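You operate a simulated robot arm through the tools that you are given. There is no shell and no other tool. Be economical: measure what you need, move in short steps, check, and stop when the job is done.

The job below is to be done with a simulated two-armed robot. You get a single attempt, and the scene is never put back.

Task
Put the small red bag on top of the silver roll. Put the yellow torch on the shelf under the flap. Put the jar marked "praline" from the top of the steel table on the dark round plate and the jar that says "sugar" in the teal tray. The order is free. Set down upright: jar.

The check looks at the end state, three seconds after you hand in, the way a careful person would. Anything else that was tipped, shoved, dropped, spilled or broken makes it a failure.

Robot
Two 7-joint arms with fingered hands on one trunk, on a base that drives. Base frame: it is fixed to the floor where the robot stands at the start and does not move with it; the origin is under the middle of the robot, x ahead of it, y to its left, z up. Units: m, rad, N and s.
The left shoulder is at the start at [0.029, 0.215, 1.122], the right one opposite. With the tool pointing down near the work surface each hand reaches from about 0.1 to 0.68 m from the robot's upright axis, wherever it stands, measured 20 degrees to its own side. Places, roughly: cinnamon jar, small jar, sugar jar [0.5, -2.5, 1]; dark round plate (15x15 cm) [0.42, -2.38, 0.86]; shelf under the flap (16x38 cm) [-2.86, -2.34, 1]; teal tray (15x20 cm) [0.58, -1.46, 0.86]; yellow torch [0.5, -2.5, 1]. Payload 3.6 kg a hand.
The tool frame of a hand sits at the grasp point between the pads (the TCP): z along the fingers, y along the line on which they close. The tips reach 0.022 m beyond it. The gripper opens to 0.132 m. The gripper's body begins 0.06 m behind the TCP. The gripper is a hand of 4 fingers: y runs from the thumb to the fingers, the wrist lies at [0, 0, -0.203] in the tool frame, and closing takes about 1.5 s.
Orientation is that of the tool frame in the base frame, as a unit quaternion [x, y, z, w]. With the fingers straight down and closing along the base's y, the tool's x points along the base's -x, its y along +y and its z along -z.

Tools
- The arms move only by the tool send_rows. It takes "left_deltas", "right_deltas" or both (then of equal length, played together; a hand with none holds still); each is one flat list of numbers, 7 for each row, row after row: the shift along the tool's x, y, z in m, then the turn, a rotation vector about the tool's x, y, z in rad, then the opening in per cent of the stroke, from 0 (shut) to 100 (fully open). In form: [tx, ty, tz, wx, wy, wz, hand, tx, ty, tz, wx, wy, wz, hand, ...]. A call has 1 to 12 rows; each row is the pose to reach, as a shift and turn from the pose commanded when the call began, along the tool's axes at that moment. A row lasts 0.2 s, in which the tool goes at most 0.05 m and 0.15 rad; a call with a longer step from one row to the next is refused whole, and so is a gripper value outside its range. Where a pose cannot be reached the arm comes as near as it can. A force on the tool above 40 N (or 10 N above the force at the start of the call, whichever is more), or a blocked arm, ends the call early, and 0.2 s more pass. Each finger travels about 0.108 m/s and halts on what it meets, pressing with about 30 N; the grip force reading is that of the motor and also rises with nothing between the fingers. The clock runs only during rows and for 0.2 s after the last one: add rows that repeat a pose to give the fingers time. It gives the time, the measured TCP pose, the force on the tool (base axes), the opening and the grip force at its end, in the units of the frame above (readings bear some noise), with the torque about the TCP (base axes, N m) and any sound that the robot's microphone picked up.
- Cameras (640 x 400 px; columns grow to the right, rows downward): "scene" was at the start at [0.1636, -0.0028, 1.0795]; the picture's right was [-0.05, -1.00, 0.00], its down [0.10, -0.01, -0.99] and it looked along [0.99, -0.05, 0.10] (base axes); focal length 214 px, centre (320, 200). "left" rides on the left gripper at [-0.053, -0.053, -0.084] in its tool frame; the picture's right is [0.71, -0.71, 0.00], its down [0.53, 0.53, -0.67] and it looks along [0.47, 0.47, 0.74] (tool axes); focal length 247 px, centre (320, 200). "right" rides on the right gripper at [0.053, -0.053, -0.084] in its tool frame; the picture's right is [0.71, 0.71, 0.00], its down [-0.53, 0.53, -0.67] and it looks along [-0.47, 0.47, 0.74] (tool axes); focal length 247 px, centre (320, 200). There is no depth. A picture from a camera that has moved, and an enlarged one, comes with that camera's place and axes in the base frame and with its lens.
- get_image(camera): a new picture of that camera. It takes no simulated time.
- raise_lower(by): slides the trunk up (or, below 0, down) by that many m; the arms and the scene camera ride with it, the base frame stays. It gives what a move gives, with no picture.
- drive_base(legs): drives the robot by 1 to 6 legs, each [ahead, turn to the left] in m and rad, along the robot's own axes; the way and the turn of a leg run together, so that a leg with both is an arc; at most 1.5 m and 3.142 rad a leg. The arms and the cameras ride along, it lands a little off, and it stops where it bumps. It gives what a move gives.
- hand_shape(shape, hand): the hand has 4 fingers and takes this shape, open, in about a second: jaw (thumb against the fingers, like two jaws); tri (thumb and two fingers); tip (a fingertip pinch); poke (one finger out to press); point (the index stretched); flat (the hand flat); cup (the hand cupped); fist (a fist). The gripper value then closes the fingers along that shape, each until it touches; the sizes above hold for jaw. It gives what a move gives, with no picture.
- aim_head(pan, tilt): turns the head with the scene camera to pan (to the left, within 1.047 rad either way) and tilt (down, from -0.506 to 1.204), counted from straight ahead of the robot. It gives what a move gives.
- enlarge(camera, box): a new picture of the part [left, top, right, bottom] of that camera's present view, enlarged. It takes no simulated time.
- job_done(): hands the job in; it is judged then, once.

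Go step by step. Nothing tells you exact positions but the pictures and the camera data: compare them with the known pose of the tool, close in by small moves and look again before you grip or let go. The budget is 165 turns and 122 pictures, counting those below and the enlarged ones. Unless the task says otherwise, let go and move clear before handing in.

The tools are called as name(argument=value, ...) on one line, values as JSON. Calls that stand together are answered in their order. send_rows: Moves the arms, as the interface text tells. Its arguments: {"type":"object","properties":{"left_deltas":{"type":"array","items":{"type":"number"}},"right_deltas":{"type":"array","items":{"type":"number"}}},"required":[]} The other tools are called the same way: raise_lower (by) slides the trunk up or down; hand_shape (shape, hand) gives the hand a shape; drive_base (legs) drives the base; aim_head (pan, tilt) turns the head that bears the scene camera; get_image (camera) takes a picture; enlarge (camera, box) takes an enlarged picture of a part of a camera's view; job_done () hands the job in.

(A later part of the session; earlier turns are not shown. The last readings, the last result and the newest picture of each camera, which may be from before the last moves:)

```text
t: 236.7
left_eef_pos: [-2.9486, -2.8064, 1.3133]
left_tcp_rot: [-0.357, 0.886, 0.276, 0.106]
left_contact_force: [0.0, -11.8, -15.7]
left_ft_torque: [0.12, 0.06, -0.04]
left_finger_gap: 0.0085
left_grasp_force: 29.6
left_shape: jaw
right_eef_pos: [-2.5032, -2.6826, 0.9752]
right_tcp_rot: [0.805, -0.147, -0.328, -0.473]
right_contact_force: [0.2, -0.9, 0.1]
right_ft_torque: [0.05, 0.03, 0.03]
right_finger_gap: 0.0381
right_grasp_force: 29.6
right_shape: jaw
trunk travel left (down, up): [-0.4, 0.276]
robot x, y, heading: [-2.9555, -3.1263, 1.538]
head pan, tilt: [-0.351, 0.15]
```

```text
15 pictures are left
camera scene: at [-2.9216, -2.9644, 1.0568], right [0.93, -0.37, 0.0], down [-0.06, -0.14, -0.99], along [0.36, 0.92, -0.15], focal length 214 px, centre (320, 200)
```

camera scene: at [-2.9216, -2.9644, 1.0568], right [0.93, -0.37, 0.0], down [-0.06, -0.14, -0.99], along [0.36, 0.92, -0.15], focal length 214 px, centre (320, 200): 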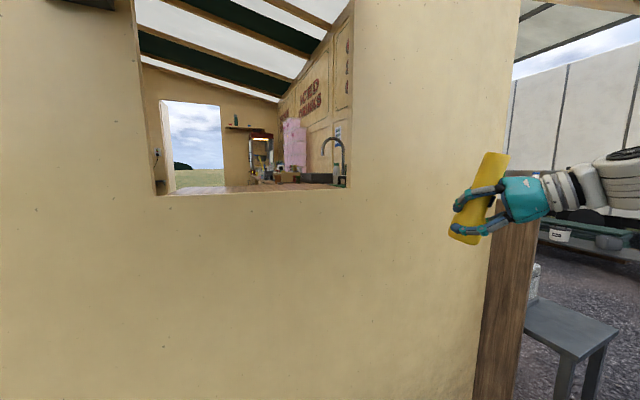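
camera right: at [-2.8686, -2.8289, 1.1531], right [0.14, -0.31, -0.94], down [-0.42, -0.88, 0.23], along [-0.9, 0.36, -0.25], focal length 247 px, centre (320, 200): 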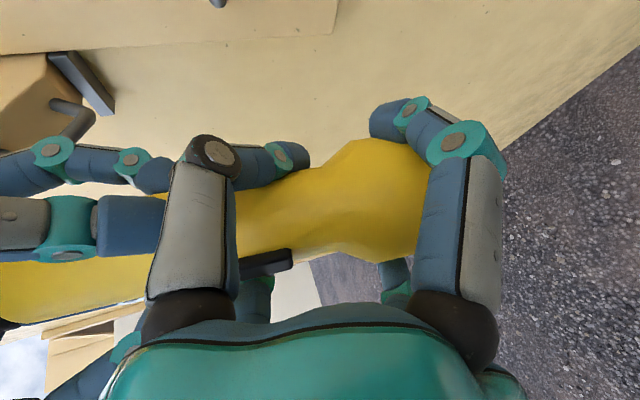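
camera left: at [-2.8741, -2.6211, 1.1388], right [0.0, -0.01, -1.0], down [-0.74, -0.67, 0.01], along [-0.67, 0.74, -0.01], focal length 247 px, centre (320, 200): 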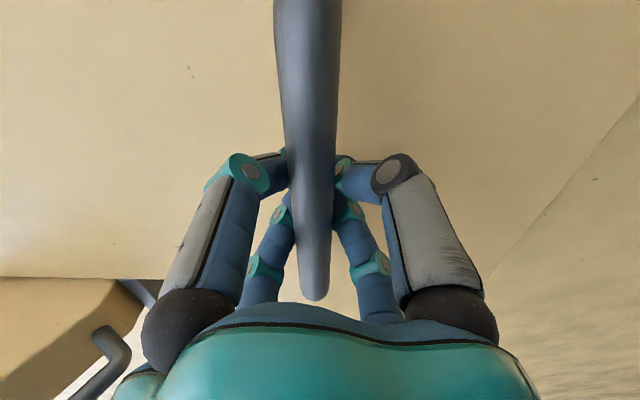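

The flap is held and the opening is clear. The torch looks tilted in the right hand, so I'll check with the right camera.

get_image(camera="right")

enlarge(camera="scene", box=[420, 120, 560, 270])

```text
14 pictures are left
camera right: at [-2.4036, -2.7216, 1.0042], right [0.14, -0.31, -0.94], down [-0.42, -0.88, 0.23], along [-0.9, 0.36, -0.25], focal length 247 px, centre (320, 200)
```

right: 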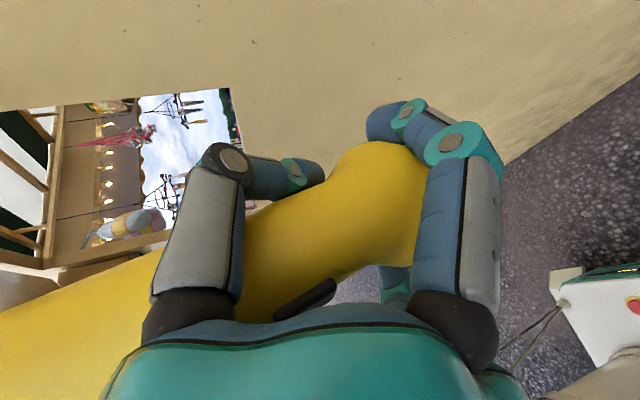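

```text
2.67 times, centred on (490, 195) of scene
camera zoom: at [-2.9216, -2.9644, 1.0568], right [0.93, -0.37, 0.0], down [-0.06, -0.14, -0.99], along [0.36, 0.92, -0.15], focal length 572 px, centre (-133, 213)
```

zoom: 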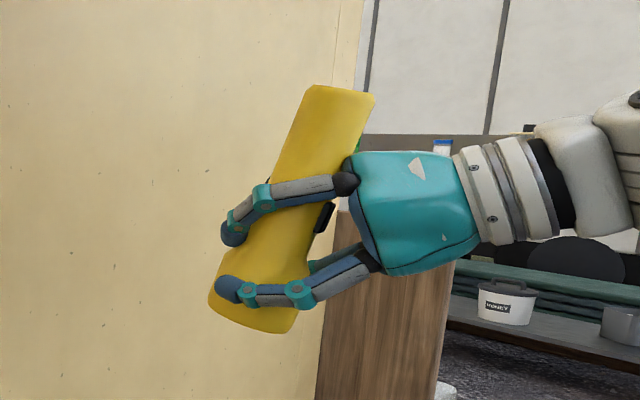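

The torch top leans about 0.35 rad towards the palm. Pitching the hand down by 0.35 rad will make it vertical, and I'll lift it to z ≈ 1.09 at the same time.

send_rows(right_deltas=[-0.0194, -0.0192, -0.0098, -0.062, 0.062, 0, 0, -0.0388, -0.0383, -0.0197, -0.124, 0.124, 0, 0, -0.0582, -0.0575, -0.0295, -0.186, 0.186, 0, 0, -0.0776, -0.0766, -0.0393, -0.247, 0.247, 0, 0, -0.0776, -0.0766, -0.0393, -0.247, 0.247, 0, 0])

get_image(camera="scene")

```text
t: 237.9
left_eef_pos: [-2.9481, -2.8065, 1.3125]
left_tcp_rot: [-0.357, 0.886, 0.276, 0.107]
left_contact_force: [0.6, -12.0, -15.9]
left_ft_torque: [0.11, 0.07, -0.02]
left_finger_gap: 0.0081
left_grasp_force: 29.8
left_shape: jaw
right_eef_pos: [-2.5028, -2.6826, 1.0916]
right_tcp_rot: [0.891, -0.164, -0.241, -0.349]
right_contact_force: [0.7, -0.4, 0.4]
right_ft_torque: [0.04, -0.02, 0.02]
right_finger_gap: 0.0373
right_grasp_force: 29.6
right_shape: jaw
trunk travel left (down, up): [-0.4, 0.276]
robot x, y, heading: [-2.9564, -3.129, 1.543]
head pan, tilt: [-0.351, 0.15]
```

```text
12 pictures are left
camera scene: at [-2.9216, -2.9644, 1.0568], right [0.93, -0.37, 0.0], down [-0.06, -0.14, -0.99], along [0.36, 0.92, -0.15], focal length 214 px, centre (320, 200)
```

scene: 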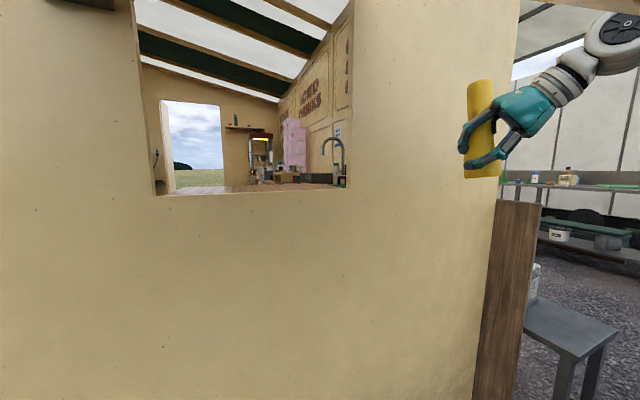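

Slightly over-corrected. I'll pitch back by 0.13 rad, bring the torch near the wall, then slide left in front of the opening.

send_rows(right_deltas=[-0.004, -0.0311, 0.0347, 0.03, -0.03, 0, 0, -0.008, -0.0623, 0.0693, 0.06, -0.06, 0, 0, -0.012, -0.0934, 0.104, 0.092, -0.092, 0, 0, -0.0497, -0.0727, 0.1182, 0.092, -0.092, 0, 0, -0.0873, -0.052, 0.1324, 0.092, -0.092, 0, 0, -0.125, -0.0313, 0.1466, 0.092, -0.092, 0, 0, -0.1627, -0.0106, 0.1609, 0.092, -0.092, 0, 0, -0.2004, 0.0101, 0.1751, 0.092, -0.092, 0, 0, -0.238, 0.0308, 0.1893, 0.092, -0.092, 0, 0, -0.2757, 0.0515, 0.2035, 0.092, -0.092, 0, 0, -0.2757, 0.0515, 0.2035, 0.092, -0.092, 0, 0])

aim_head(pan=-0.1, tilt=0.1)

get_image(camera="scene")

```text
t: 240.1
left_eef_pos: [-2.9466, -2.8067, 1.3198]
left_tcp_rot: [-0.358, 0.884, 0.278, 0.111]
left_contact_force: [-0.8, -5.4, 7.9]
left_ft_torque: [-0.06, -0.01, 0.03]
left_finger_gap: 0.0084
left_grasp_force: 29.7
left_shape: jaw
right_eef_pos: [-2.7544, -2.5738, 1.0883]
right_tcp_rot: [0.863, -0.171, -0.269, -0.393]
right_contact_force: [0.1, -0.5, -2.7]
right_ft_torque: [0.03, 0.03, 0.01]
right_finger_gap: 0.0362
right_grasp_force: 30.9
right_shape: jaw
right hand out of reach, approached as far as the arm can: row 7, 8, 9, 10
trunk travel left (down, up): [-0.4, 0.276]
robot x, y, heading: [-2.9567, -3.1293, 1.541]
head pan, tilt: [-0.351, 0.15]
stopped in row 10 (left hand): the force on the tool passed its limit (the readings are from after the stop); the commanded pose is now the measured one
```

```text
t: 240.9
left_eef_pos: [-2.9449, -2.8047, 1.3203]
left_tcp_rot: [-0.356, 0.885, 0.278, 0.111]
left_contact_force: [-6.5, -11.3, 17.2]
left_ft_torque: [-0.01, 0.08, 0.03]
left_finger_gap: 0.0092
left_grasp_force: 30.5
left_shape: jaw
right_eef_pos: [-2.7551, -2.5734, 1.0896]
right_tcp_rot: [0.862, -0.169, -0.272, -0.392]
right_contact_force: [0.7, 0.7, -2.2]
right_ft_torque: [0.07, 0.04, 0.0]
right_finger_gap: 0.0361
right_grasp_force: 29.3
right_shape: jaw
trunk travel left (down, up): [-0.4, 0.276]
robot x, y, heading: [-2.9573, -3.1253, 1.541]
head pan, tilt: [-0.099, 0.099]
```

```text
11 pictures are left
camera scene: at [-2.9402, -2.9567, 1.061], right [0.99, -0.13, 0.0], down [-0.02, -0.1, -0.99], along [0.13, 0.99, -0.1], focal length 214 px, centre (320, 200)
```

scene: 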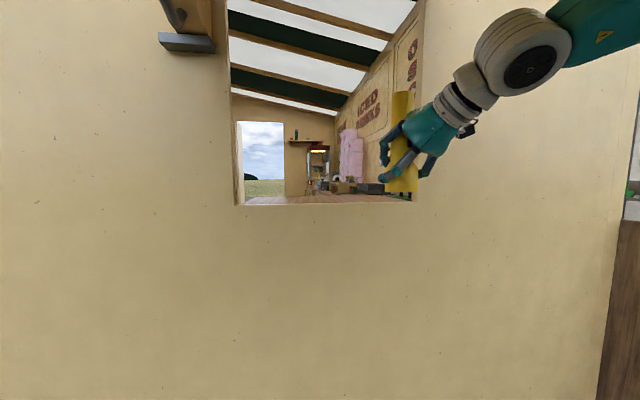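

The right forearm is brushing the underside of the flap and that wrist yaw is near its limit. I'll turn the right hand's yaw straight forward while centring it in front of the opening.

send_rows(right_deltas=[-0.005, 0.002, 0.005, 0.054, 0.054, 0.049, 0, -0.011, 0.0045, 0.01, 0.107, 0.107, 0.097, 0, -0.016, 0.0066, 0.0145, 0.161, 0.161, 0.146, 0, -0.022, 0.009, 0.019, 0.214, 0.214, 0.194, 0, -0.027, 0.011, 0.024, 0.268, 0.268, 0.243, 0, -0.027, 0.011, 0.024, 0.268, 0.268, 0.243, 0])

get_image(camera="scene")

```text
t: 241.2
left_eef_pos: [-2.9456, -2.8079, 1.3234]
left_tcp_rot: [-0.357, 0.885, 0.279, 0.112]
left_contact_force: [0.2, -3.7, 8.7]
left_ft_torque: [-0.02, -0.02, 0.0]
left_finger_gap: 0.0086
left_grasp_force: 30.4
left_shape: jaw
right_eef_pos: [-2.7483, -2.5748, 1.088]
right_tcp_rot: [0.857, -0.199, -0.258, -0.4]
right_contact_force: [-1.5, -1.1, -2.7]
right_ft_torque: [0.02, 0.01, 0.0]
right_finger_gap: 0.0363
right_grasp_force: 29.8
right_shape: jaw
right hand out of reach, approached as far as the arm can: row 1
trunk travel left (down, up): [-0.4, 0.276]
robot x, y, heading: [-2.9557, -3.1253, 1.547]
head pan, tilt: [-0.099, 0.099]
stopped in row 1 (left hand): the force on the tool passed its limit (the readings are from after the stop); the commanded pose is now the measured one
```

```text
10 pictures are left
camera scene: at [-2.941, -2.9566, 1.061], right [0.99, -0.13, 0.0], down [-0.02, -0.1, -0.99], along [0.12, 0.99, -0.1], focal length 214 px, centre (320, 200)
```

scene: 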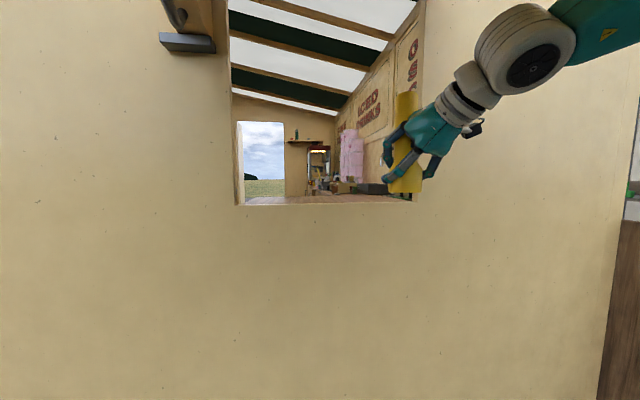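

The right forearm touches the flap's lower edge, so the flap needs to be higher. I'll raise it by another 0.3 rad with the left hand along the arc.

send_rows(left_deltas=[-0.0022, 0.0022, -0.017, 0.0177, 0.0177, 0, 0, -0.0048, 0.0048, -0.0337, 0.0354, 0.0354, 0, 0, -0.0083, 0.0083, -0.05, 0.053, 0.053, 0, 0, -0.0121, 0.0121, -0.0664, 0.0707, 0.0707, 0, 0, -0.0168, 0.0168, -0.0825, 0.088, 0.088, 0, 0, -0.0218, 0.0218, -0.0982, 0.106, 0.106, 0, 0])

```text
t: 242.6
left_eef_pos: [-2.9499, -2.8458, 1.4212]
left_tcp_rot: [-0.362, 0.904, 0.212, 0.083]
left_contact_force: [2.4, -21.6, -14.5]
left_ft_torque: [0.36, -0.04, 0.18]
left_finger_gap: 0.0086
left_grasp_force: 29.8
left_shape: jaw
right_eef_pos: [-2.7523, -2.5804, 1.0934]
right_tcp_rot: [0.857, -0.194, -0.259, -0.402]
right_contact_force: [0.2, 0.7, -2.3]
right_ft_torque: [0.02, 0.01, -0.03]
right_finger_gap: 0.0362
right_grasp_force: 29.8
right_shape: jaw
trunk travel left (down, up): [-0.4, 0.276]
robot x, y, heading: [-2.9601, -3.1264, 1.545]
head pan, tilt: [-0.099, 0.099]
```

The flap is now about 73° open. Retrying the yaw turn and centring of the right hand.

send_rows(right_deltas=[-0.007, 0.003, 0.007, 0.045, 0.045, 0.041, 0, -0.014, 0.006, 0.0145, 0.09, 0.09, 0.081, 0, -0.021, 0.009, 0.022, 0.134, 0.134, 0.122, 0, -0.028, 0.0123, 0.029, 0.179, 0.179, 0.162, 0, -0.035, 0.0154, 0.036, 0.223, 0.223, 0.203, 0, -0.035, 0.0154, 0.036, 0.223, 0.223, 0.203, 0])

get_image(camera="scene")

```text
t: 244.0
left_eef_pos: [-2.949, -2.8451, 1.4217]
left_tcp_rot: [-0.362, 0.904, 0.212, 0.085]
left_contact_force: [2.1, -23.4, -14.1]
left_ft_torque: [0.39, -0.09, 0.21]
left_finger_gap: 0.0085
left_grasp_force: 29.7
left_shape: jaw
right_eef_pos: [-2.7383, -2.6046, 1.0916]
right_tcp_rot: [0.828, -0.295, -0.208, -0.429]
right_contact_force: [-0.5, -1.2, -1.6]
right_ft_torque: [0.03, 0.01, 0.0]
right_finger_gap: 0.0362
right_grasp_force: 30.2
right_shape: jaw
right hand out of reach, approached as far as the arm can: row 1, 2, 3, 4, 5, 6
trunk travel left (down, up): [-0.4, 0.276]
robot x, y, heading: [-2.9558, -3.1277, 1.547]
head pan, tilt: [-0.099, 0.099]
```

```text
9 pictures are left
camera scene: at [-2.9437, -2.9617, 1.0619], right [0.99, -0.13, 0.0], down [-0.01, -0.1, -1.0], along [0.13, 0.99, -0.1], focal length 214 px, centre (320, 200)
```

scene: 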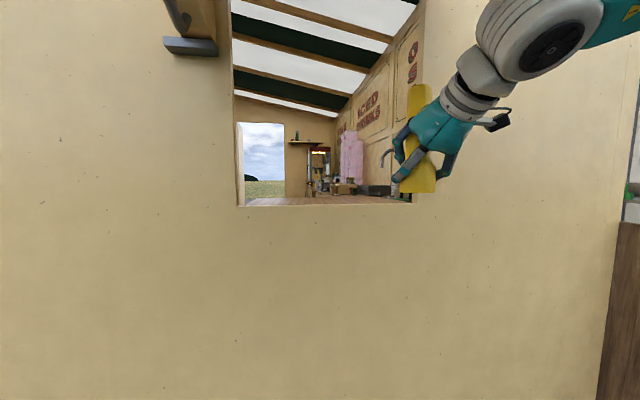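

That yaw is less reachable; the arm prefers its hand lower relative to the shoulder. Raising the trunk by 0.1 m also swings the flap to near horizontal along its arc. Then I'll restore the yaw and lower the hand.

raise_lower(by=0.05)

raise_lower(by=0.05)

send_rows(right_deltas=[0, 0.016, 0.0195, -0.035, -0.035, -0.032, 0, 0, 0.032, 0.039, -0.07, -0.069, -0.064, 0, 0, 0.048, 0.0585, -0.106, -0.104, -0.097, 0, 0, 0.064, 0.078, -0.141, -0.138, -0.129, 0, 0, 0.0796, 0.0976, -0.176, -0.173, -0.161, 0, 0, 0.0796, 0.0976, -0.176, -0.173, -0.161, 0])

```text
t: 245.0
left_eef_pos: [-2.9485, -2.852, 1.4704]
left_tcp_rot: [-0.357, 0.907, 0.209, 0.082]
left_contact_force: [-1.5, -29.8, -12.6]
left_ft_torque: [0.34, -0.08, 0.29]
left_finger_gap: 0.0085
left_grasp_force: 29.5
left_shape: jaw
right_eef_pos: [-2.7399, -2.607, 1.1488]
right_tcp_rot: [0.827, -0.294, -0.209, -0.432]
right_contact_force: [-0.4, 1.0, -1.4]
right_ft_torque: [0.04, 0.02, -0.02]
right_finger_gap: 0.0363
right_grasp_force: 29.9
right_shape: jaw
trunk travel left (down, up): [-0.451, 0.225]
robot x, y, heading: [-2.9548, -3.1292, 1.545]
head pan, tilt: [-0.099, 0.099]
stopped: the force on the tool passed its limit (the readings are from after the stop); the commanded pose is now the measured one
```

```text
t: 245.8
left_eef_pos: [-2.9476, -2.8547, 1.5155]
left_tcp_rot: [-0.354, 0.909, 0.205, 0.078]
left_contact_force: [-2.7, -27.4, -18.0]
left_ft_torque: [0.44, -0.19, 0.24]
left_finger_gap: 0.0084
left_grasp_force: 30.3
left_shape: jaw
right_eef_pos: [-2.7385, -2.6081, 1.1942]
right_tcp_rot: [0.827, -0.293, -0.211, -0.431]
right_contact_force: [0.8, 0.1, -1.7]
right_ft_torque: [0.05, 0.0, -0.01]
right_finger_gap: 0.036
right_grasp_force: 29.9
right_shape: jaw
trunk travel left (down, up): [-0.495, 0.181]
robot x, y, heading: [-2.9554, -3.1274, 1.546]
head pan, tilt: [-0.099, 0.099]
stopped: the force on the tool passed its limit (the readings are from after the stop); the commanded pose is now the measured one
```

```text
t: 247.2
left_eef_pos: [-2.9464, -2.8545, 1.5141]
left_tcp_rot: [-0.355, 0.909, 0.204, 0.081]
left_contact_force: [-1.2, -29.9, -23.0]
left_ft_torque: [0.54, -0.18, 0.28]
left_finger_gap: 0.0084
left_grasp_force: 30.4
left_shape: jaw
right_eef_pos: [-2.7474, -2.6116, 1.1311]
right_tcp_rot: [0.86, -0.168, -0.271, -0.398]
right_contact_force: [0.8, 0.9, -1.8]
right_ft_torque: [0.04, 0.03, 0.05]
right_finger_gap: 0.0357
right_grasp_force: 30.1
right_shape: jaw
right hand out of reach, approached as far as the arm can: row 1, 2, 3, 4, 5, 6
trunk travel left (down, up): [-0.495, 0.181]
robot x, y, heading: [-2.9591, -3.1224, 1.544]
head pan, tilt: [-0.099, 0.099]
```

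The flap is now fully up. I'll try more leftward yaw on the right hand, since the arm should be more comfortable with the hand aligned to the forearm.

send_rows(right_deltas=[0, 0, 0, -0.06, -0.059, -0.054, 0, 0, 0, 0, -0.12, -0.119, -0.107, 0, 0, 0, 0, -0.18, -0.178, -0.161, 0, -0.007, 0.006, 0.027, -0.18, -0.178, -0.161, 0, -0.014, 0.0124, 0.053, -0.18, -0.178, -0.161, 0, -0.0214, 0.0186, 0.08, -0.18, -0.178, -0.161, 0, -0.0214, 0.0186, 0.08, -0.18, -0.178, -0.161, 0])

get_image(camera="scene")

```text
t: 248.8
left_eef_pos: [-2.9476, -2.8537, 1.5151]
left_tcp_rot: [-0.355, 0.909, 0.205, 0.081]
left_contact_force: [-0.5, -29.2, -22.4]
left_ft_torque: [0.59, -0.19, 0.29]
left_finger_gap: 0.0084
left_grasp_force: 29.8
left_shape: jaw
right_eef_pos: [-2.7565, -2.6066, 1.123]
right_tcp_rot: [0.876, -0.037, -0.326, -0.353]
right_contact_force: [0.2, -0.3, -3.2]
right_ft_torque: [0.04, 0.02, -0.03]
right_finger_gap: 0.0358
right_grasp_force: 30.0
right_shape: jaw
right hand out of reach, approached as far as the arm can: row 4, 5, 6, 7
trunk travel left (down, up): [-0.495, 0.181]
robot x, y, heading: [-2.9596, -3.1295, 1.545]
head pan, tilt: [-0.099, 0.099]
```

```text
8 pictures are left
camera scene: at [-2.9444, -2.9645, 1.1589], right [0.99, -0.13, 0.0], down [-0.01, -0.09, -1.0], along [0.13, 0.99, -0.09], focal length 214 px, centre (320, 200)
```

scene: 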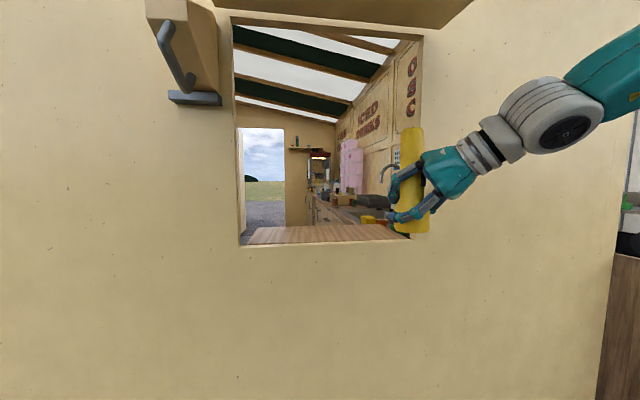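

The limit seems to be wrist height relative to the shoulder. I'll lower the left hand, and the flap slightly with it, then raise the trunk the same amount so the flap ends as now and the right shoulder is higher.

send_rows(left_deltas=[0.0063, -0.0063, 0.017, 0, 0, 0, 0, 0.0127, -0.0127, 0.034, 0, 0, 0, 0, 0.019, -0.019, 0.051, 0, 0, 0, 0, 0.0254, -0.0254, 0.068, 0, 0, 0, 0, 0.0317, -0.0317, 0.085, 0, 0, 0, 0])

raise_lower(by=0.05)

raise_lower(by=0.05)

```text
t: 249.9
left_eef_pos: [-2.95, -2.8461, 1.4171]
left_tcp_rot: [-0.36, 0.906, 0.206, 0.081]
left_contact_force: [2.0, -0.6, -7.9]
left_ft_torque: [0.15, -0.08, 0.06]
left_finger_gap: 0.0085
left_grasp_force: 30.0
left_shape: jaw
right_eef_pos: [-2.7567, -2.601, 1.1221]
right_tcp_rot: [0.877, -0.038, -0.327, -0.349]
right_contact_force: [-0.5, 0.5, -1.8]
right_ft_torque: [0.03, 0.02, -0.03]
right_finger_gap: 0.0358
right_grasp_force: 30.5
right_shape: jaw
trunk travel left (down, up): [-0.495, 0.181]
robot x, y, heading: [-2.9586, -3.1288, 1.544]
head pan, tilt: [-0.099, 0.099]
```

```text
t: 250.9
left_eef_pos: [-2.9494, -2.8548, 1.4684]
left_tcp_rot: [-0.357, 0.907, 0.207, 0.081]
left_contact_force: [-0.7, -20.0, -11.3]
left_ft_torque: [0.2, -0.09, 0.08]
left_finger_gap: 0.0084
left_grasp_force: 30.2
left_shape: jaw
right_eef_pos: [-2.7542, -2.6066, 1.1728]
right_tcp_rot: [0.876, -0.037, -0.327, -0.352]
right_contact_force: [0.1, -0.6, -1.6]
right_ft_torque: [0.06, 0.05, 0.03]
right_finger_gap: 0.0358
right_grasp_force: 30.3
right_shape: jaw
trunk travel left (down, up): [-0.545, 0.131]
robot x, y, heading: [-2.9559, -3.1279, 1.546]
head pan, tilt: [-0.099, 0.099]
```

```text
t: 251.8
left_eef_pos: [-2.9496, -2.8573, 1.5166]
left_tcp_rot: [-0.351, 0.911, 0.202, 0.075]
left_contact_force: [-2.5, -21.6, -15.0]
left_ft_torque: [0.27, -0.12, 0.17]
left_finger_gap: 0.0082
left_grasp_force: 30.1
left_shape: jaw
right_eef_pos: [-2.7546, -2.6055, 1.2263]
right_tcp_rot: [0.877, -0.038, -0.326, -0.352]
right_contact_force: [0.3, 0.1, -2.5]
right_ft_torque: [0.06, -0.01, -0.03]
right_finger_gap: 0.0357
right_grasp_force: 29.9
right_shape: jaw
trunk travel left (down, up): [-0.596, 0.08]
robot x, y, heading: [-2.9554, -3.1273, 1.548]
head pan, tilt: [-0.099, 0.099]
stopped: the force on the tool passed its limit (the readings are from after the stop); the commanded pose is now the measured one
```

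The shoulder is now higher. Moving the right hand to the staging point in front of the opening.

send_rows(right_deltas=[0.0119, 0.0136, 0.0304, 0, 0, 0, 0, 0.0238, 0.0271, 0.0608, 0, 0, 0, 0, 0.0356, 0.0407, 0.0912, 0, 0, 0, 0, 0.0475, 0.0542, 0.1216, 0, 0, 0, 0, 0.0475, 0.0542, 0.1216, 0, 0, 0, 0])

```text
t: 252.9
left_eef_pos: [-2.9494, -2.8574, 1.5165]
left_tcp_rot: [-0.353, 0.91, 0.202, 0.075]
left_contact_force: [-1.8, -22.6, -23.6]
left_ft_torque: [0.44, -0.1, 0.18]
left_finger_gap: 0.0082
left_grasp_force: 30.2
left_shape: jaw
right_eef_pos: [-2.7506, -2.6163, 1.2096]
right_tcp_rot: [0.876, -0.036, -0.327, -0.352]
right_contact_force: [-0.4, -0.4, -2.0]
right_ft_torque: [0.01, 0.0, -0.04]
right_finger_gap: 0.0357
right_grasp_force: 29.8
right_shape: jaw
right hand out of reach, approached as far as the arm can: row 1, 2, 3, 4, 5
trunk travel left (down, up): [-0.596, 0.08]
robot x, y, heading: [-2.9575, -3.1281, 1.544]
head pan, tilt: [-0.099, 0.099]
```

A wrist joint appears to be at its limit with this pitch. I'll reduce the pitch to the earlier transfer value while moving to the staging point.

send_rows(right_deltas=[0, 0, 0, 0.052, -0.052, 0, 0, 0, 0, 0, 0.104, -0.104, 0, 0, 0, 0, 0, 0.156, -0.156, 0, 0, 0.0119, 0.0136, 0.0304, 0.156, -0.156, 0, 0, 0.0238, 0.0271, 0.0608, 0.156, -0.156, 0, 0, 0.0356, 0.0407, 0.0912, 0.156, -0.156, 0, 0, 0.045, 0.051, 0.11, 0.156, -0.156, 0, 0, 0.045, 0.051, 0.11, 0.156, -0.156, 0, 0])

get_image(camera="scene")

```text
t: 254.8
left_eef_pos: [-2.9493, -2.857, 1.5162]
left_tcp_rot: [-0.354, 0.91, 0.203, 0.074]
left_contact_force: [-1.9, -22.2, -26.4]
left_ft_torque: [0.41, -0.13, 0.14]
left_finger_gap: 0.008
left_grasp_force: 30.6
left_shape: jaw
right_eef_pos: [-2.7571, -2.622, 1.2964]
right_tcp_rot: [0.823, -0.037, -0.385, -0.416]
right_contact_force: [0.2, 0.8, -1.6]
right_ft_torque: [0.06, 0.03, -0.01]
right_finger_gap: 0.0356
right_grasp_force: 30.2
right_shape: jaw
right hand out of reach, approached as far as the arm can: row 1, 2, 3, 4, 5, 6, 7, 8
trunk travel left (down, up): [-0.596, 0.08]
robot x, y, heading: [-2.959, -3.1275, 1.546]
head pan, tilt: [-0.099, 0.099]
```

```text
7 pictures are left
camera scene: at [-2.9439, -2.9637, 1.2601], right [0.99, -0.13, 0.0], down [-0.01, -0.1, -1.0], along [0.13, 0.99, -0.1], focal length 214 px, centre (320, 200)
```

scene: 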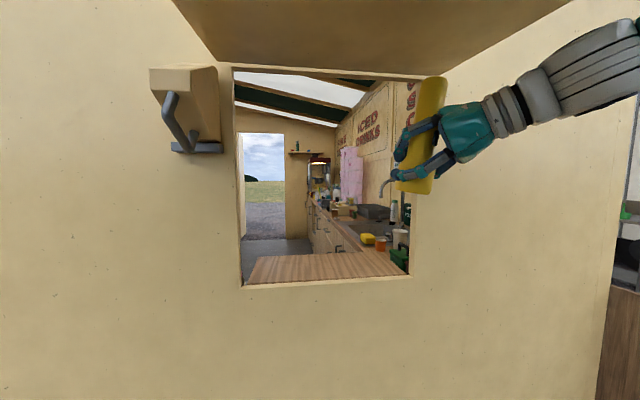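

The stuck pose seems due to the larger yaw. The earlier transfer pose was nearly the same relative to the robot, so I'll return to its yaw (0.45) and pitch and then move down and forward.

send_rows(right_deltas=[0, 0, 0, 0.062, 0.061, 0.033, 0, 0, 0, 0, 0.124, 0.123, 0.067, 0, 0, 0, 0, 0.186, 0.184, 0.1, 0, 0.0215, 0.0278, 0.0253, 0.186, 0.184, 0.1, 0, 0.043, 0.0555, 0.0505, 0.186, 0.184, 0.1, 0, 0.0645, 0.0833, 0.0758, 0.186, 0.184, 0.1, 0, 0.086, 0.111, 0.101, 0.186, 0.184, 0.1, 0, 0.086, 0.111, 0.101, 0.186, 0.184, 0.1, 0])

```text
t: 256.6
left_eef_pos: [-2.949, -2.8571, 1.5151]
left_tcp_rot: [-0.354, 0.91, 0.203, 0.075]
left_contact_force: [-0.1, -21.6, -25.7]
left_ft_torque: [0.46, -0.13, 0.19]
left_finger_gap: 0.0083
left_grasp_force: 29.8
left_shape: jaw
right_eef_pos: [-2.7799, -2.6222, 1.2781]
right_tcp_rot: [0.807, -0.15, -0.327, -0.469]
right_contact_force: [0.8, -0.2, -2.0]
right_ft_torque: [0.07, 0.03, 0.01]
right_finger_gap: 0.0334
right_grasp_force: 29.9
right_shape: jaw
right hand out of reach, approached as far as the arm can: row 4, 5, 6, 7, 8
trunk travel left (down, up): [-0.596, 0.08]
robot x, y, heading: [-2.9585, -3.1296, 1.546]
head pan, tilt: [-0.099, 0.099]
```

The orientation now equals the transfer one, but the elbow is in a bad branch. I'll swing the hand out to the right, where it was comfortable, to unwind, then come back left.

send_rows(right_deltas=[0.0396, -0.0071, -0.0174, 0, 0, 0, 0, 0.0793, -0.0142, -0.0349, 0, 0, 0, 0, 0.119, -0.0213, -0.0523, 0, 0, 0, 0, 0.1586, -0.0283, -0.0697, 0, 0, 0, 0, 0.198, -0.0354, -0.0871, 0, 0, 0, 0, 0.2379, -0.0425, -0.1046, 0, 0, 0, 0, 0.2775, -0.0496, -0.122, 0, 0, 0, 0, 0.2775, -0.0496, -0.122, 0, 0, 0, 0])

```text
t: 258.4
left_eef_pos: [-2.9496, -2.8569, 1.5149]
left_tcp_rot: [-0.354, 0.91, 0.201, 0.076]
left_contact_force: [5.5, -24.3, -24.4]
left_ft_torque: [0.46, -0.13, 0.33]
left_finger_gap: 0.0082
left_grasp_force: 30.3
left_shape: jaw
right_eef_pos: [-2.5012, -2.6826, 1.1651]
right_tcp_rot: [0.805, -0.15, -0.329, -0.471]
right_contact_force: [0.4, -0.4, -2.6]
right_ft_torque: [0.07, 0.05, -0.02]
right_finger_gap: 0.0335
right_grasp_force: 30.4
right_shape: jaw
right hand out of reach, approached as far as the arm can: row 1, 2, 3, 4, 5
trunk travel left (down, up): [-0.596, 0.08]
robot x, y, heading: [-2.9565, -3.1305, 1.548]
head pan, tilt: [-0.099, 0.099]
```

Reached. Now back left along the earlier transfer line at this height.

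send_rows(right_deltas=[-0.0313, 0.0202, 0.0217, 0, 0, 0, 0, -0.0627, 0.0404, 0.0434, 0, 0, 0, 0, -0.094, 0.0606, 0.0651, 0, 0, 0, 0, -0.1254, 0.0807, 0.0869, 0, 0, 0, 0, -0.1567, 0.1009, 0.1086, 0, 0, 0, 0, -0.188, 0.1211, 0.1303, 0, 0, 0, 0, -0.2194, 0.1413, 0.152, 0, 0, 0, 0, -0.2194, 0.1413, 0.152, 0, 0, 0, 0])

get_image(camera="scene")

```text
t: 260.1
left_eef_pos: [-2.9488, -2.8584, 1.5159]
left_tcp_rot: [-0.354, 0.91, 0.202, 0.074]
left_contact_force: [2.7, -22.9, -25.5]
left_ft_torque: [0.48, -0.13, 0.21]
left_finger_gap: 0.0079
left_grasp_force: 29.7
left_shape: jaw
right_eef_pos: [-2.798, -2.6408, 1.1657]
right_tcp_rot: [0.805, -0.149, -0.329, -0.47]
right_contact_force: [0.1, 0.8, -2.2]
right_ft_torque: [0.03, 0.01, -0.04]
right_finger_gap: 0.033
right_grasp_force: 30.1
right_shape: jaw
trunk travel left (down, up): [-0.596, 0.08]
robot x, y, heading: [-2.9573, -3.1278, 1.542]
head pan, tilt: [-0.099, 0.099]
```

```text
6 pictures are left
camera scene: at [-2.9443, -2.9636, 1.2601], right [0.99, -0.13, 0.0], down [-0.01, -0.1, -1.0], along [0.13, 0.99, -0.1], focal length 214 px, centre (320, 200)
```

scene: 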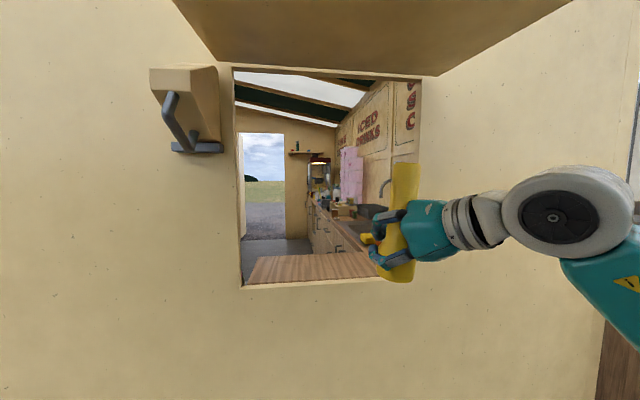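

Excellent — it is now in front of the opening in a comfortable arm pose. I'll check the torch's lean with the right camera.

get_image(camera="right")

```text
5 pictures are left
camera right: at [-2.6982, -2.6798, 1.1955], right [0.13, -0.31, -0.94], down [-0.42, -0.88, 0.23], along [-0.9, 0.36, -0.25], focal length 247 px, centre (320, 200)
```

right: 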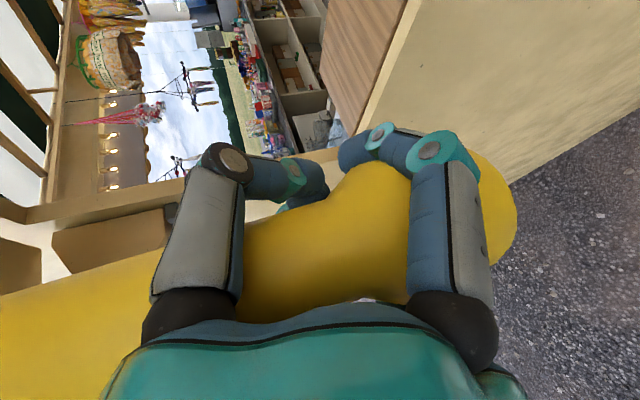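

The torch is nearly vertical and has settled lower in the grip, which gives the fingers more clearance. Moving it straight in over the shelf at a safe height.

send_rows(right_deltas=[0.0049, -0.0181, 0.0383, 0, 0, 0, 0, 0.0098, -0.0362, 0.0766, 0, 0, 0, 0, 0.0147, -0.0543, 0.1149, 0, 0, 0, 0, 0.0196, -0.0723, 0.1531, 0, 0, 0, 0, 0.0245, -0.0904, 0.1914, 0, 0, 0, 0, 0.0294, -0.1085, 0.2297, 0, 0, 0, 0, 0.0343, -0.1266, 0.268, 0, 0, 0, 0, 0.0343, -0.1266, 0.268, 0, 0, 0, 0])

get_image(camera="scene")

```text
t: 261.9
left_eef_pos: [-2.9499, -2.8565, 1.5171]
left_tcp_rot: [-0.354, 0.91, 0.202, 0.076]
left_contact_force: [5.8, -22.0, -24.4]
left_ft_torque: [0.45, -0.12, 0.3]
left_finger_gap: 0.0083
left_grasp_force: 30.2
left_shape: jaw
right_eef_pos: [-2.8075, -2.3431, 1.1367]
right_tcp_rot: [0.804, -0.15, -0.327, -0.473]
right_contact_force: [-1.4, -0.6, -1.9]
right_ft_torque: [0.07, 0.03, -0.02]
right_finger_gap: 0.0332
right_grasp_force: 29.6
right_shape: jaw
trunk travel left (down, up): [-0.596, 0.08]
robot x, y, heading: [-2.9579, -3.1264, 1.544]
head pan, tilt: [-0.099, 0.099]
```

```text
4 pictures are left
camera scene: at [-2.9446, -2.9635, 1.26], right [0.99, -0.13, 0.0], down [-0.01, -0.1, -1.0], along [0.13, 0.99, -0.1], focal length 214 px, centre (320, 200)
```

scene: 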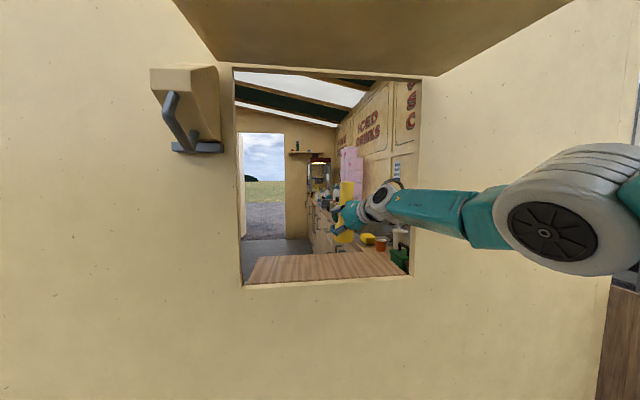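

The torch is over the shelf (which spans y -2.47 to -2.26) with its bottom about 0.064 below the TCP, some 6.5 cm above the surface. Lowering.

send_rows(right_deltas=[0.0134, 0.0132, 0.0068, 0, 0, 0, 0, 0.0268, 0.0264, 0.0136, 0, 0, 0, 0, 0.0368, 0.0363, 0.0186, 0, 0, 0, 0, 0.0401, 0.0396, 0.0203, 0, 0, 0, 0, 0.0421, 0.0416, 0.0214, 0, 0, 0, 0])

enlarge(camera="scene", box=[290, 150, 450, 300])

```text
t: 263.1
left_eef_pos: [-2.9497, -2.8569, 1.5159]
left_tcp_rot: [-0.353, 0.91, 0.203, 0.075]
left_contact_force: [1.2, -23.6, -25.2]
left_ft_torque: [0.48, -0.09, 0.21]
left_finger_gap: 0.0081
left_grasp_force: 30.0
left_shape: jaw
right_eef_pos: [-2.8126, -2.3567, 1.0786]
right_tcp_rot: [0.805, -0.149, -0.329, -0.47]
right_contact_force: [-0.6, -0.4, -1.9]
right_ft_torque: [0.03, 0.04, 0.0]
right_finger_gap: 0.0332
right_grasp_force: 30.2
right_shape: jaw
right hand out of reach, approached as far as the arm can: row 2, 3, 4, 5
trunk travel left (down, up): [-0.596, 0.08]
robot x, y, heading: [-2.9576, -3.126, 1.549]
head pan, tilt: [-0.099, 0.099]
```

```text
2.67 times, centred on (370, 225) of scene
camera zoom: at [-2.9441, -2.9634, 1.26], right [0.99, -0.13, 0.0], down [-0.01, -0.1, -1.0], along [0.13, 0.99, -0.1], focal length 572 px, centre (187, 133)
```

zoom: 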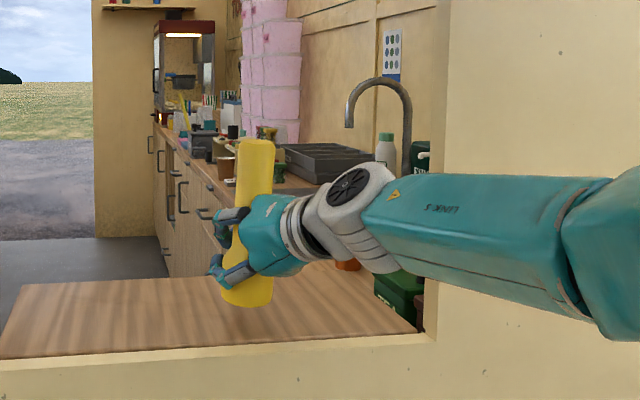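

About 1 cm remains, and the arm is at its reach limit. I'll draw back 3 cm, still well on the shelf, and lower gently.

send_rows(right_deltas=[-0.0023, 0.0155, -0.0257, 0, 0, 0, 0, 0.0004, 0.0181, -0.0243, 0, 0, 0, 0, 0.0024, 0.0201, -0.0233, 0, 0, 0, 0, 0.0037, 0.0214, -0.0226, 0, 0, 0, 0, 0.0051, 0.0227, -0.022, 0, 0, 0, 0, 0.0051, 0.0227, -0.022, 0, 0, 0, 0])

```text
t: 264.6
left_eef_pos: [-2.9498, -2.8574, 1.5169]
left_tcp_rot: [-0.354, 0.91, 0.202, 0.074]
left_contact_force: [1.5, -23.2, -25.1]
left_ft_torque: [0.46, -0.12, 0.23]
left_finger_gap: 0.0082
left_grasp_force: 30.2
left_shape: jaw
right_eef_pos: [-2.8143, -2.388, 1.0678]
right_tcp_rot: [0.805, -0.15, -0.33, -0.47]
right_contact_force: [0.1, 0.5, -2.5]
right_ft_torque: [0.04, 0.02, 0.03]
right_finger_gap: 0.0331
right_grasp_force: 30.1
right_shape: jaw
trunk travel left (down, up): [-0.596, 0.08]
robot x, y, heading: [-2.9575, -3.1257, 1.541]
head pan, tilt: [-0.099, 0.099]
```

No contact yet; continuing down in 2 mm steps.

send_rows(right_deltas=[0.0013, 0.0013, 0.0007, 0, 0, 0, 0, 0.0027, 0.0026, 0.0014, 0, 0, 0, 0, 0.004, 0.004, 0.002, 0, 0, 0, 0, 0.004, 0.004, 0.002, 0, 0, 0, 0])

```text
t: 265.6
left_eef_pos: [-2.9487, -2.8569, 1.516]
left_tcp_rot: [-0.354, 0.91, 0.203, 0.074]
left_contact_force: [1.2, -23.1, -25.0]
left_ft_torque: [0.47, -0.12, 0.21]
left_finger_gap: 0.0085
left_grasp_force: 29.7
left_shape: jaw
right_eef_pos: [-2.8144, -2.3885, 1.0612]
right_tcp_rot: [0.805, -0.15, -0.33, -0.47]
right_contact_force: [0.1, 0.0, -1.4]
right_ft_torque: [0.05, 0.03, -0.01]
right_finger_gap: 0.0331
right_grasp_force: 29.8
right_shape: jaw
trunk travel left (down, up): [-0.596, 0.08]
robot x, y, heading: [-2.9576, -3.1277, 1.546]
head pan, tilt: [-0.099, 0.099]
```

send_rows(right_deltas=[0.0013, 0.0013, 0.0007, 0, 0, 0, 0, 0.0027, 0.0026, 0.0014, 0, 0, 0, 0, 0.004, 0.004, 0.002, 0, 0, 0, 0])

enlarge(camera="scene", box=[300, 170, 420, 300])

```text
t: 266.4
left_eef_pos: [-2.9487, -2.8563, 1.5162]
left_tcp_rot: [-0.353, 0.91, 0.203, 0.075]
left_contact_force: [1.1, -23.5, -26.2]
left_ft_torque: [0.45, -0.12, 0.2]
left_finger_gap: 0.0083
left_grasp_force: 30.1
left_shape: jaw
right_eef_pos: [-2.8156, -2.3882, 1.0554]
right_tcp_rot: [0.805, -0.15, -0.329, -0.471]
right_contact_force: [0.0, -0.3, -2.1]
right_ft_torque: [0.03, 0.03, -0.01]
right_finger_gap: 0.0331
right_grasp_force: 30.0
right_shape: jaw
trunk travel left (down, up): [-0.596, 0.08]
robot x, y, heading: [-2.954, -3.1262, 1.546]
head pan, tilt: [-0.099, 0.099]
```

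```text
3.08 times, centred on (360, 235) of scene
camera zoom: at [-2.944, -2.9634, 1.26], right [0.99, -0.13, 0.0], down [-0.01, -0.1, -1.0], along [0.13, 0.99, -0.1], focal length 660 px, centre (197, 92)
```

zoom: 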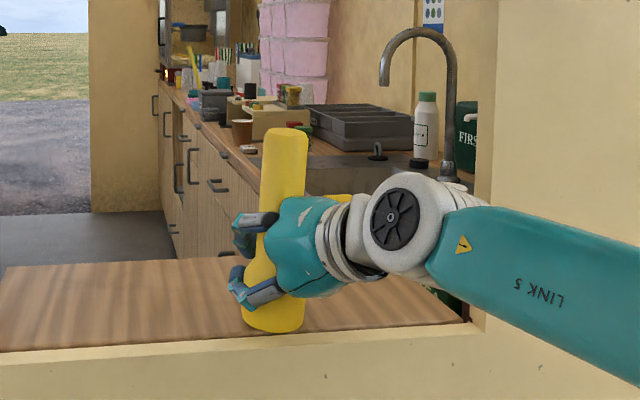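

It looks about to touch. A few more millimetres.

send_rows(right_deltas=[0.0013, 0.0013, 0.0007, 0, 0, 0, 0, 0.0027, 0.0026, 0.0014, 0, 0, 0, 0, 0.004, 0.004, 0.002, 0, 0, 0, 0])

```text
t: 267.1
left_eef_pos: [-2.9494, -2.8573, 1.5162]
left_tcp_rot: [-0.353, 0.911, 0.202, 0.074]
left_contact_force: [2.1, -21.7, -27.3]
left_ft_torque: [0.48, -0.12, 0.23]
left_finger_gap: 0.0078
left_grasp_force: 30.3
left_shape: jaw
right_eef_pos: [-2.8151, -2.3868, 1.0527]
right_tcp_rot: [0.803, -0.149, -0.33, -0.473]
right_contact_force: [-1.1, 3.1, 8.4]
right_ft_torque: [-0.12, -0.23, 0.04]
right_finger_gap: 0.0331
right_grasp_force: 29.7
right_shape: jaw
trunk travel left (down, up): [-0.596, 0.08]
robot x, y, heading: [-2.9591, -3.1261, 1.546]
head pan, tilt: [-0.099, 0.099]
```

Contact at about 10 N. I'll release gradually, lifting slightly as the lower fingers open so they don't press on the shelf.

send_rows(right_deltas=[0, 0, 0, 0, 0, 0, 30, -0.0007, -0.0007, -0.0003, 0, 0, 0, 40, -0.0027, -0.0026, -0.0014, 0, 0, 0, 45, -0.0067, -0.0066, -0.0034, 0, 0, 0, 55, -0.0107, -0.0106, -0.0054, 0, 0, 0, 70, -0.0134, -0.0132, -0.0068, 0, 0, 0, 90, -0.0134, -0.0132, -0.0068, 0, 0, 0, 100, -0.0134, -0.0132, -0.0068, 0, 0, 0, 100, -0.0134, -0.0132, -0.0068, 0, 0, 0, 100])

enlarge(camera="scene", box=[300, 170, 420, 300])

```text
t: 269.1
left_eef_pos: [-2.9479, -2.8574, 1.5166]
left_tcp_rot: [-0.353, 0.911, 0.202, 0.074]
left_contact_force: [1.4, -22.7, -25.1]
left_ft_torque: [0.46, -0.1, 0.19]
left_finger_gap: 0.0082
left_grasp_force: 30.6
left_shape: jaw
right_eef_pos: [-2.8138, -2.388, 1.069]
right_tcp_rot: [0.805, -0.15, -0.329, -0.47]
right_contact_force: [0.0, -0.1, 0.2]
right_ft_torque: [0.01, 0.03, -0.01]
right_finger_gap: 0.1318
right_grasp_force: 0.1
right_shape: jaw
trunk travel left (down, up): [-0.596, 0.08]
robot x, y, heading: [-2.9578, -3.1266, 1.547]
head pan, tilt: [-0.099, 0.099]
```

```text
3.08 times, centred on (360, 235) of scene
camera zoom: at [-2.9441, -2.9635, 1.26], right [0.99, -0.13, 0.0], down [-0.01, -0.1, -1.0], along [0.13, 0.99, -0.1], focal length 660 px, centre (197, 92)
```

zoom: 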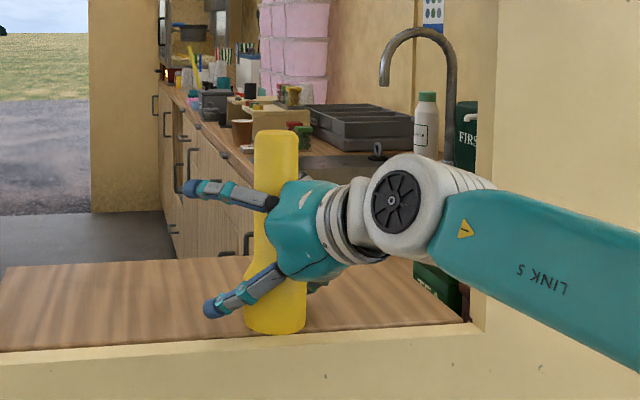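

The torch stands upright on the shelf. Retracting the right hand straight out, then aside.

send_rows(right_deltas=[0, 0, -0.02, 0, 0, 0, 100, 0, 0, -0.05, 0, 0, 0, 100, 0, 0, -0.09, 0, 0, 0, 100, 0, 0, -0.13, 0, 0, 0, 100, 0, 0, -0.17, 0, 0, 0, 100, 0, 0, -0.21, 0, 0, 0, 100, 0.034, -0.014, -0.249, 0, 0, 0, 100, 0.06, -0.025, -0.28, 0, 0, 0, 100, 0.09, -0.037, -0.31, 0, 0, 0, 100, 0.12, -0.049, -0.345, 0, 0, 0, 100, 0.15, -0.061, -0.38, 0, 0, 0, 100, 0.169, -0.069, -0.405, 0, 0, 0, 100])

```text
refused: row 7 steps farther than a row can; nothing moved
```

send_rows(right_deltas=[0, 0, -0.02, 0, 0, 0, 100, 0, 0, -0.05, 0, 0, 0, 100, 0, 0, -0.09, 0, 0, 0, 100, 0, 0, -0.13, 0, 0, 0, 100, 0, 0, -0.17, 0, 0, 0, 100, 0, 0, -0.21, 0, 0, 0, 100, 0.025, -0.01, -0.24, 0, 0, 0, 100, 0.05, -0.02, -0.27, 0, 0, 0, 100, 0.075, -0.031, -0.3, 0, 0, 0, 100, 0.1, -0.041, -0.33, 0, 0, 0, 100, 0.125, -0.051, -0.36, 0, 0, 0, 100, 0.15, -0.061, -0.39, 0, 0, 0, 100])

```text
t: 271.8
left_eef_pos: [-2.9492, -2.8578, 1.5167]
left_tcp_rot: [-0.353, 0.91, 0.202, 0.075]
left_contact_force: [1.6, -23.4, -25.4]
left_ft_torque: [0.48, -0.12, 0.18]
left_finger_gap: 0.0081
left_grasp_force: 29.9
left_shape: jaw
right_eef_pos: [-2.5177, -2.6802, 1.1419]
right_tcp_rot: [0.805, -0.15, -0.33, -0.47]
right_contact_force: [-1.1, -0.5, 0.2]
right_ft_torque: [0.05, -0.01, 0.02]
right_finger_gap: 0.1322
right_grasp_force: 0.1
right_shape: jaw
trunk travel left (down, up): [-0.596, 0.08]
robot x, y, heading: [-2.9585, -3.127, 1.542]
head pan, tilt: [-0.099, 0.099]
```

The right hand is clear. I'll verify the torch once, then lower the flap back along its arc with the left hand.

enlarge(camera="scene", box=[280, 150, 440, 300])

send_rows(left_deltas=[0.0086, -0.0086, 0.0285, 0, 0, 0, 0, 0.0168, -0.0168, 0.0625, 0, 0, 0, 0, 0.0219, -0.0219, 0.0972, 0, 0, 0, 0, 0.025, -0.025, 0.1319, -0.057, -0.057, 0, 0, 0.0264, -0.0264, 0.1665, -0.113, -0.113, 0, 0, 0.026, -0.026, 0.2009, -0.17, -0.17, 0, 0, 0.0232, -0.0232, 0.235, -0.226, -0.226, 0, 0, 0.0181, -0.0181, 0.2685, -0.283, -0.283, 0, 0, 0.0105, -0.0105, 0.301, -0.339, -0.339, 0, 0, 0.0008, -0.0008, 0.332, -0.396, -0.396, 0, 0], right_deltas=[0.0136, -0.0023, -0.022, 0, 0, 0, 100, 0.0272, -0.0047, -0.044, 0, 0, 0, 100, 0.0408, -0.007, -0.066, 0, 0, 0, 100, 0.0408, -0.007, -0.066, 0, 0, 0, 100, 0.0408, -0.007, -0.066, 0, 0, 0, 100, 0.0408, -0.007, -0.066, 0, 0, 0, 100, 0.0408, -0.007, -0.066, 0, 0, 0, 100, 0.0408, -0.007, -0.066, 0, 0, 0, 100, 0.0408, -0.007, -0.066, 0, 0, 0, 100, 0.0408, -0.007, -0.066, 0, 0, 0, 100])

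```text
2.67 times, centred on (360, 225) of scene
camera zoom: at [-2.9441, -2.9636, 1.2601], right [0.99, -0.13, 0.0], down [-0.01, -0.1, -1.0], along [0.13, 0.99, -0.1], focal length 572 px, centre (213, 133)
```

zoom: 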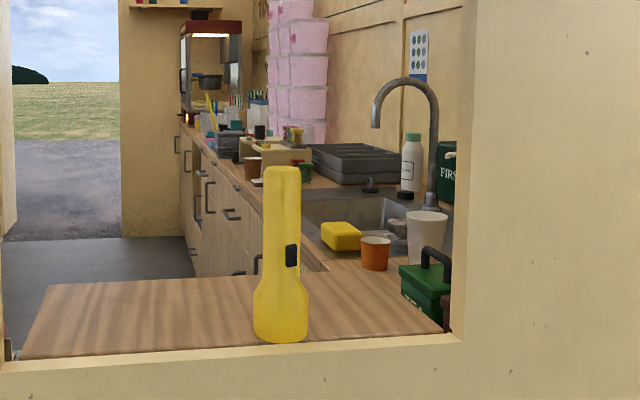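

```text
t: 272.8
left_eef_pos: [-2.9502, -2.834, 1.3913]
left_tcp_rot: [-0.352, 0.899, 0.242, 0.101]
left_contact_force: [-1.6, -11.4, 10.7]
left_ft_torque: [-0.13, 0.03, 0.02]
left_finger_gap: 0.0092
left_grasp_force: 30.1
left_shape: jaw
right_eef_pos: [-2.4584, -2.731, 1.1426]
right_tcp_rot: [0.805, -0.15, -0.33, -0.47]
right_contact_force: [0.2, 0.0, 0.0]
right_ft_torque: [0.01, -0.02, 0.0]
right_finger_gap: 0.1318
right_grasp_force: 0.0
right_shape: jaw
trunk travel left (down, up): [-0.596, 0.08]
robot x, y, heading: [-2.9565, -3.1282, 1.548]
head pan, tilt: [-0.099, 0.099]
stopped in row 5 (left hand): the force on the tool passed its limit (the readings are from after the stop); the commanded pose is now the measured one
```

The torch stands squarely on the shelf. The flap touched the robot's raised head, so I'll lift it again and lower the trunk in steps to bring the head down.

send_rows(left_deltas=[-0.0033, 0.0033, -0.0175, 0, 0, 0, 0, -0.0067, 0.0067, -0.0351, 0, 0, 0, 0, -0.0112, 0.0112, -0.0532, 0, 0, 0, 0, -0.0158, 0.0158, -0.0713, 0, 0, 0, 0, -0.0218, 0.0218, -0.089, 0, 0, 0, 0, -0.0279, 0.0279, -0.1066, 0, 0, 0, 0])

raise_lower(by=-0.1)

```text
t: 274.2
left_eef_pos: [-2.9496, -2.8492, 1.5031]
left_tcp_rot: [-0.353, 0.899, 0.241, 0.099]
left_contact_force: [-0.6, -8.3, -8.8]
left_ft_torque: [0.27, -0.2, 0.13]
left_finger_gap: 0.0087
left_grasp_force: 30.8
left_shape: jaw
right_eef_pos: [-2.4596, -2.7281, 1.1401]
right_tcp_rot: [0.805, -0.151, -0.33, -0.47]
right_contact_force: [-0.4, -0.2, -0.5]
right_ft_torque: [0.01, 0.01, 0.0]
right_finger_gap: 0.1318
right_grasp_force: 0.0
right_shape: jaw
trunk travel left (down, up): [-0.596, 0.08]
robot x, y, heading: [-2.9578, -3.1282, 1.54]
head pan, tilt: [-0.099, 0.099]
```

```text
t: 275.5
left_eef_pos: [-2.949, -2.8472, 1.4017]
left_tcp_rot: [-0.352, 0.899, 0.241, 0.099]
left_contact_force: [0.3, 1.4, -8.4]
left_ft_torque: [0.07, 0.05, 0.03]
left_finger_gap: 0.0082
left_grasp_force: 30.3
left_shape: jaw
right_eef_pos: [-2.4593, -2.7269, 1.0404]
right_tcp_rot: [0.805, -0.15, -0.329, -0.469]
right_contact_force: [0.3, 0.7, 0.2]
right_ft_torque: [0.0, 0.01, -0.01]
right_finger_gap: 0.1323
right_grasp_force: 0.0
right_shape: jaw
trunk travel left (down, up): [-0.496, 0.18]
robot x, y, heading: [-2.96, -3.1297, 1.543]
head pan, tilt: [-0.099, 0.099]
```

Working well. Repeating once more.

send_rows(left_deltas=[-0.0071, 0.0071, -0.0231, 0, 0, 0, 0, -0.0142, 0.0142, -0.0461, 0, 0, 0, 0, -0.022, 0.022, -0.0687, 0, 0, 0, 0, -0.0309, 0.0309, -0.0902, 0, 0, 0, 0])

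raise_lower(by=-0.1)

```text
t: 276.5
left_eef_pos: [-2.9508, -2.86, 1.5026]
left_tcp_rot: [-0.351, 0.899, 0.243, 0.099]
left_contact_force: [-1.3, -19.4, -8.9]
left_ft_torque: [0.04, 0.06, -0.07]
left_finger_gap: 0.0084
left_grasp_force: 29.9
left_shape: jaw
right_eef_pos: [-2.4579, -2.7312, 1.0418]
right_tcp_rot: [0.804, -0.151, -0.33, -0.47]
right_contact_force: [-0.4, 0.0, 0.3]
right_ft_torque: [0.01, 0.04, 0.0]
right_finger_gap: 0.1317
right_grasp_force: 0.1
right_shape: jaw
trunk travel left (down, up): [-0.496, 0.18]
robot x, y, heading: [-2.958, -3.1244, 1.543]
head pan, tilt: [-0.099, 0.099]
```

```text
t: 277.9
left_eef_pos: [-2.9499, -2.8502, 1.4017]
left_tcp_rot: [-0.355, 0.898, 0.241, 0.098]
left_contact_force: [-0.6, 11.7, -4.7]
left_ft_torque: [-0.02, 0.06, 0.1]
left_finger_gap: 0.0083
left_grasp_force: 29.6
left_shape: jaw
right_eef_pos: [-2.4589, -2.7256, 0.9395]
right_tcp_rot: [0.806, -0.15, -0.329, -0.468]
right_contact_force: [0.2, 0.5, 0.5]
right_ft_torque: [0.0, 0.0, 0.0]
right_finger_gap: 0.1318
right_grasp_force: 0.2
right_shape: jaw
trunk travel left (down, up): [-0.396, 0.28]
robot x, y, heading: [-2.9588, -3.1296, 1.545]
head pan, tilt: [-0.099, 0.099]
```

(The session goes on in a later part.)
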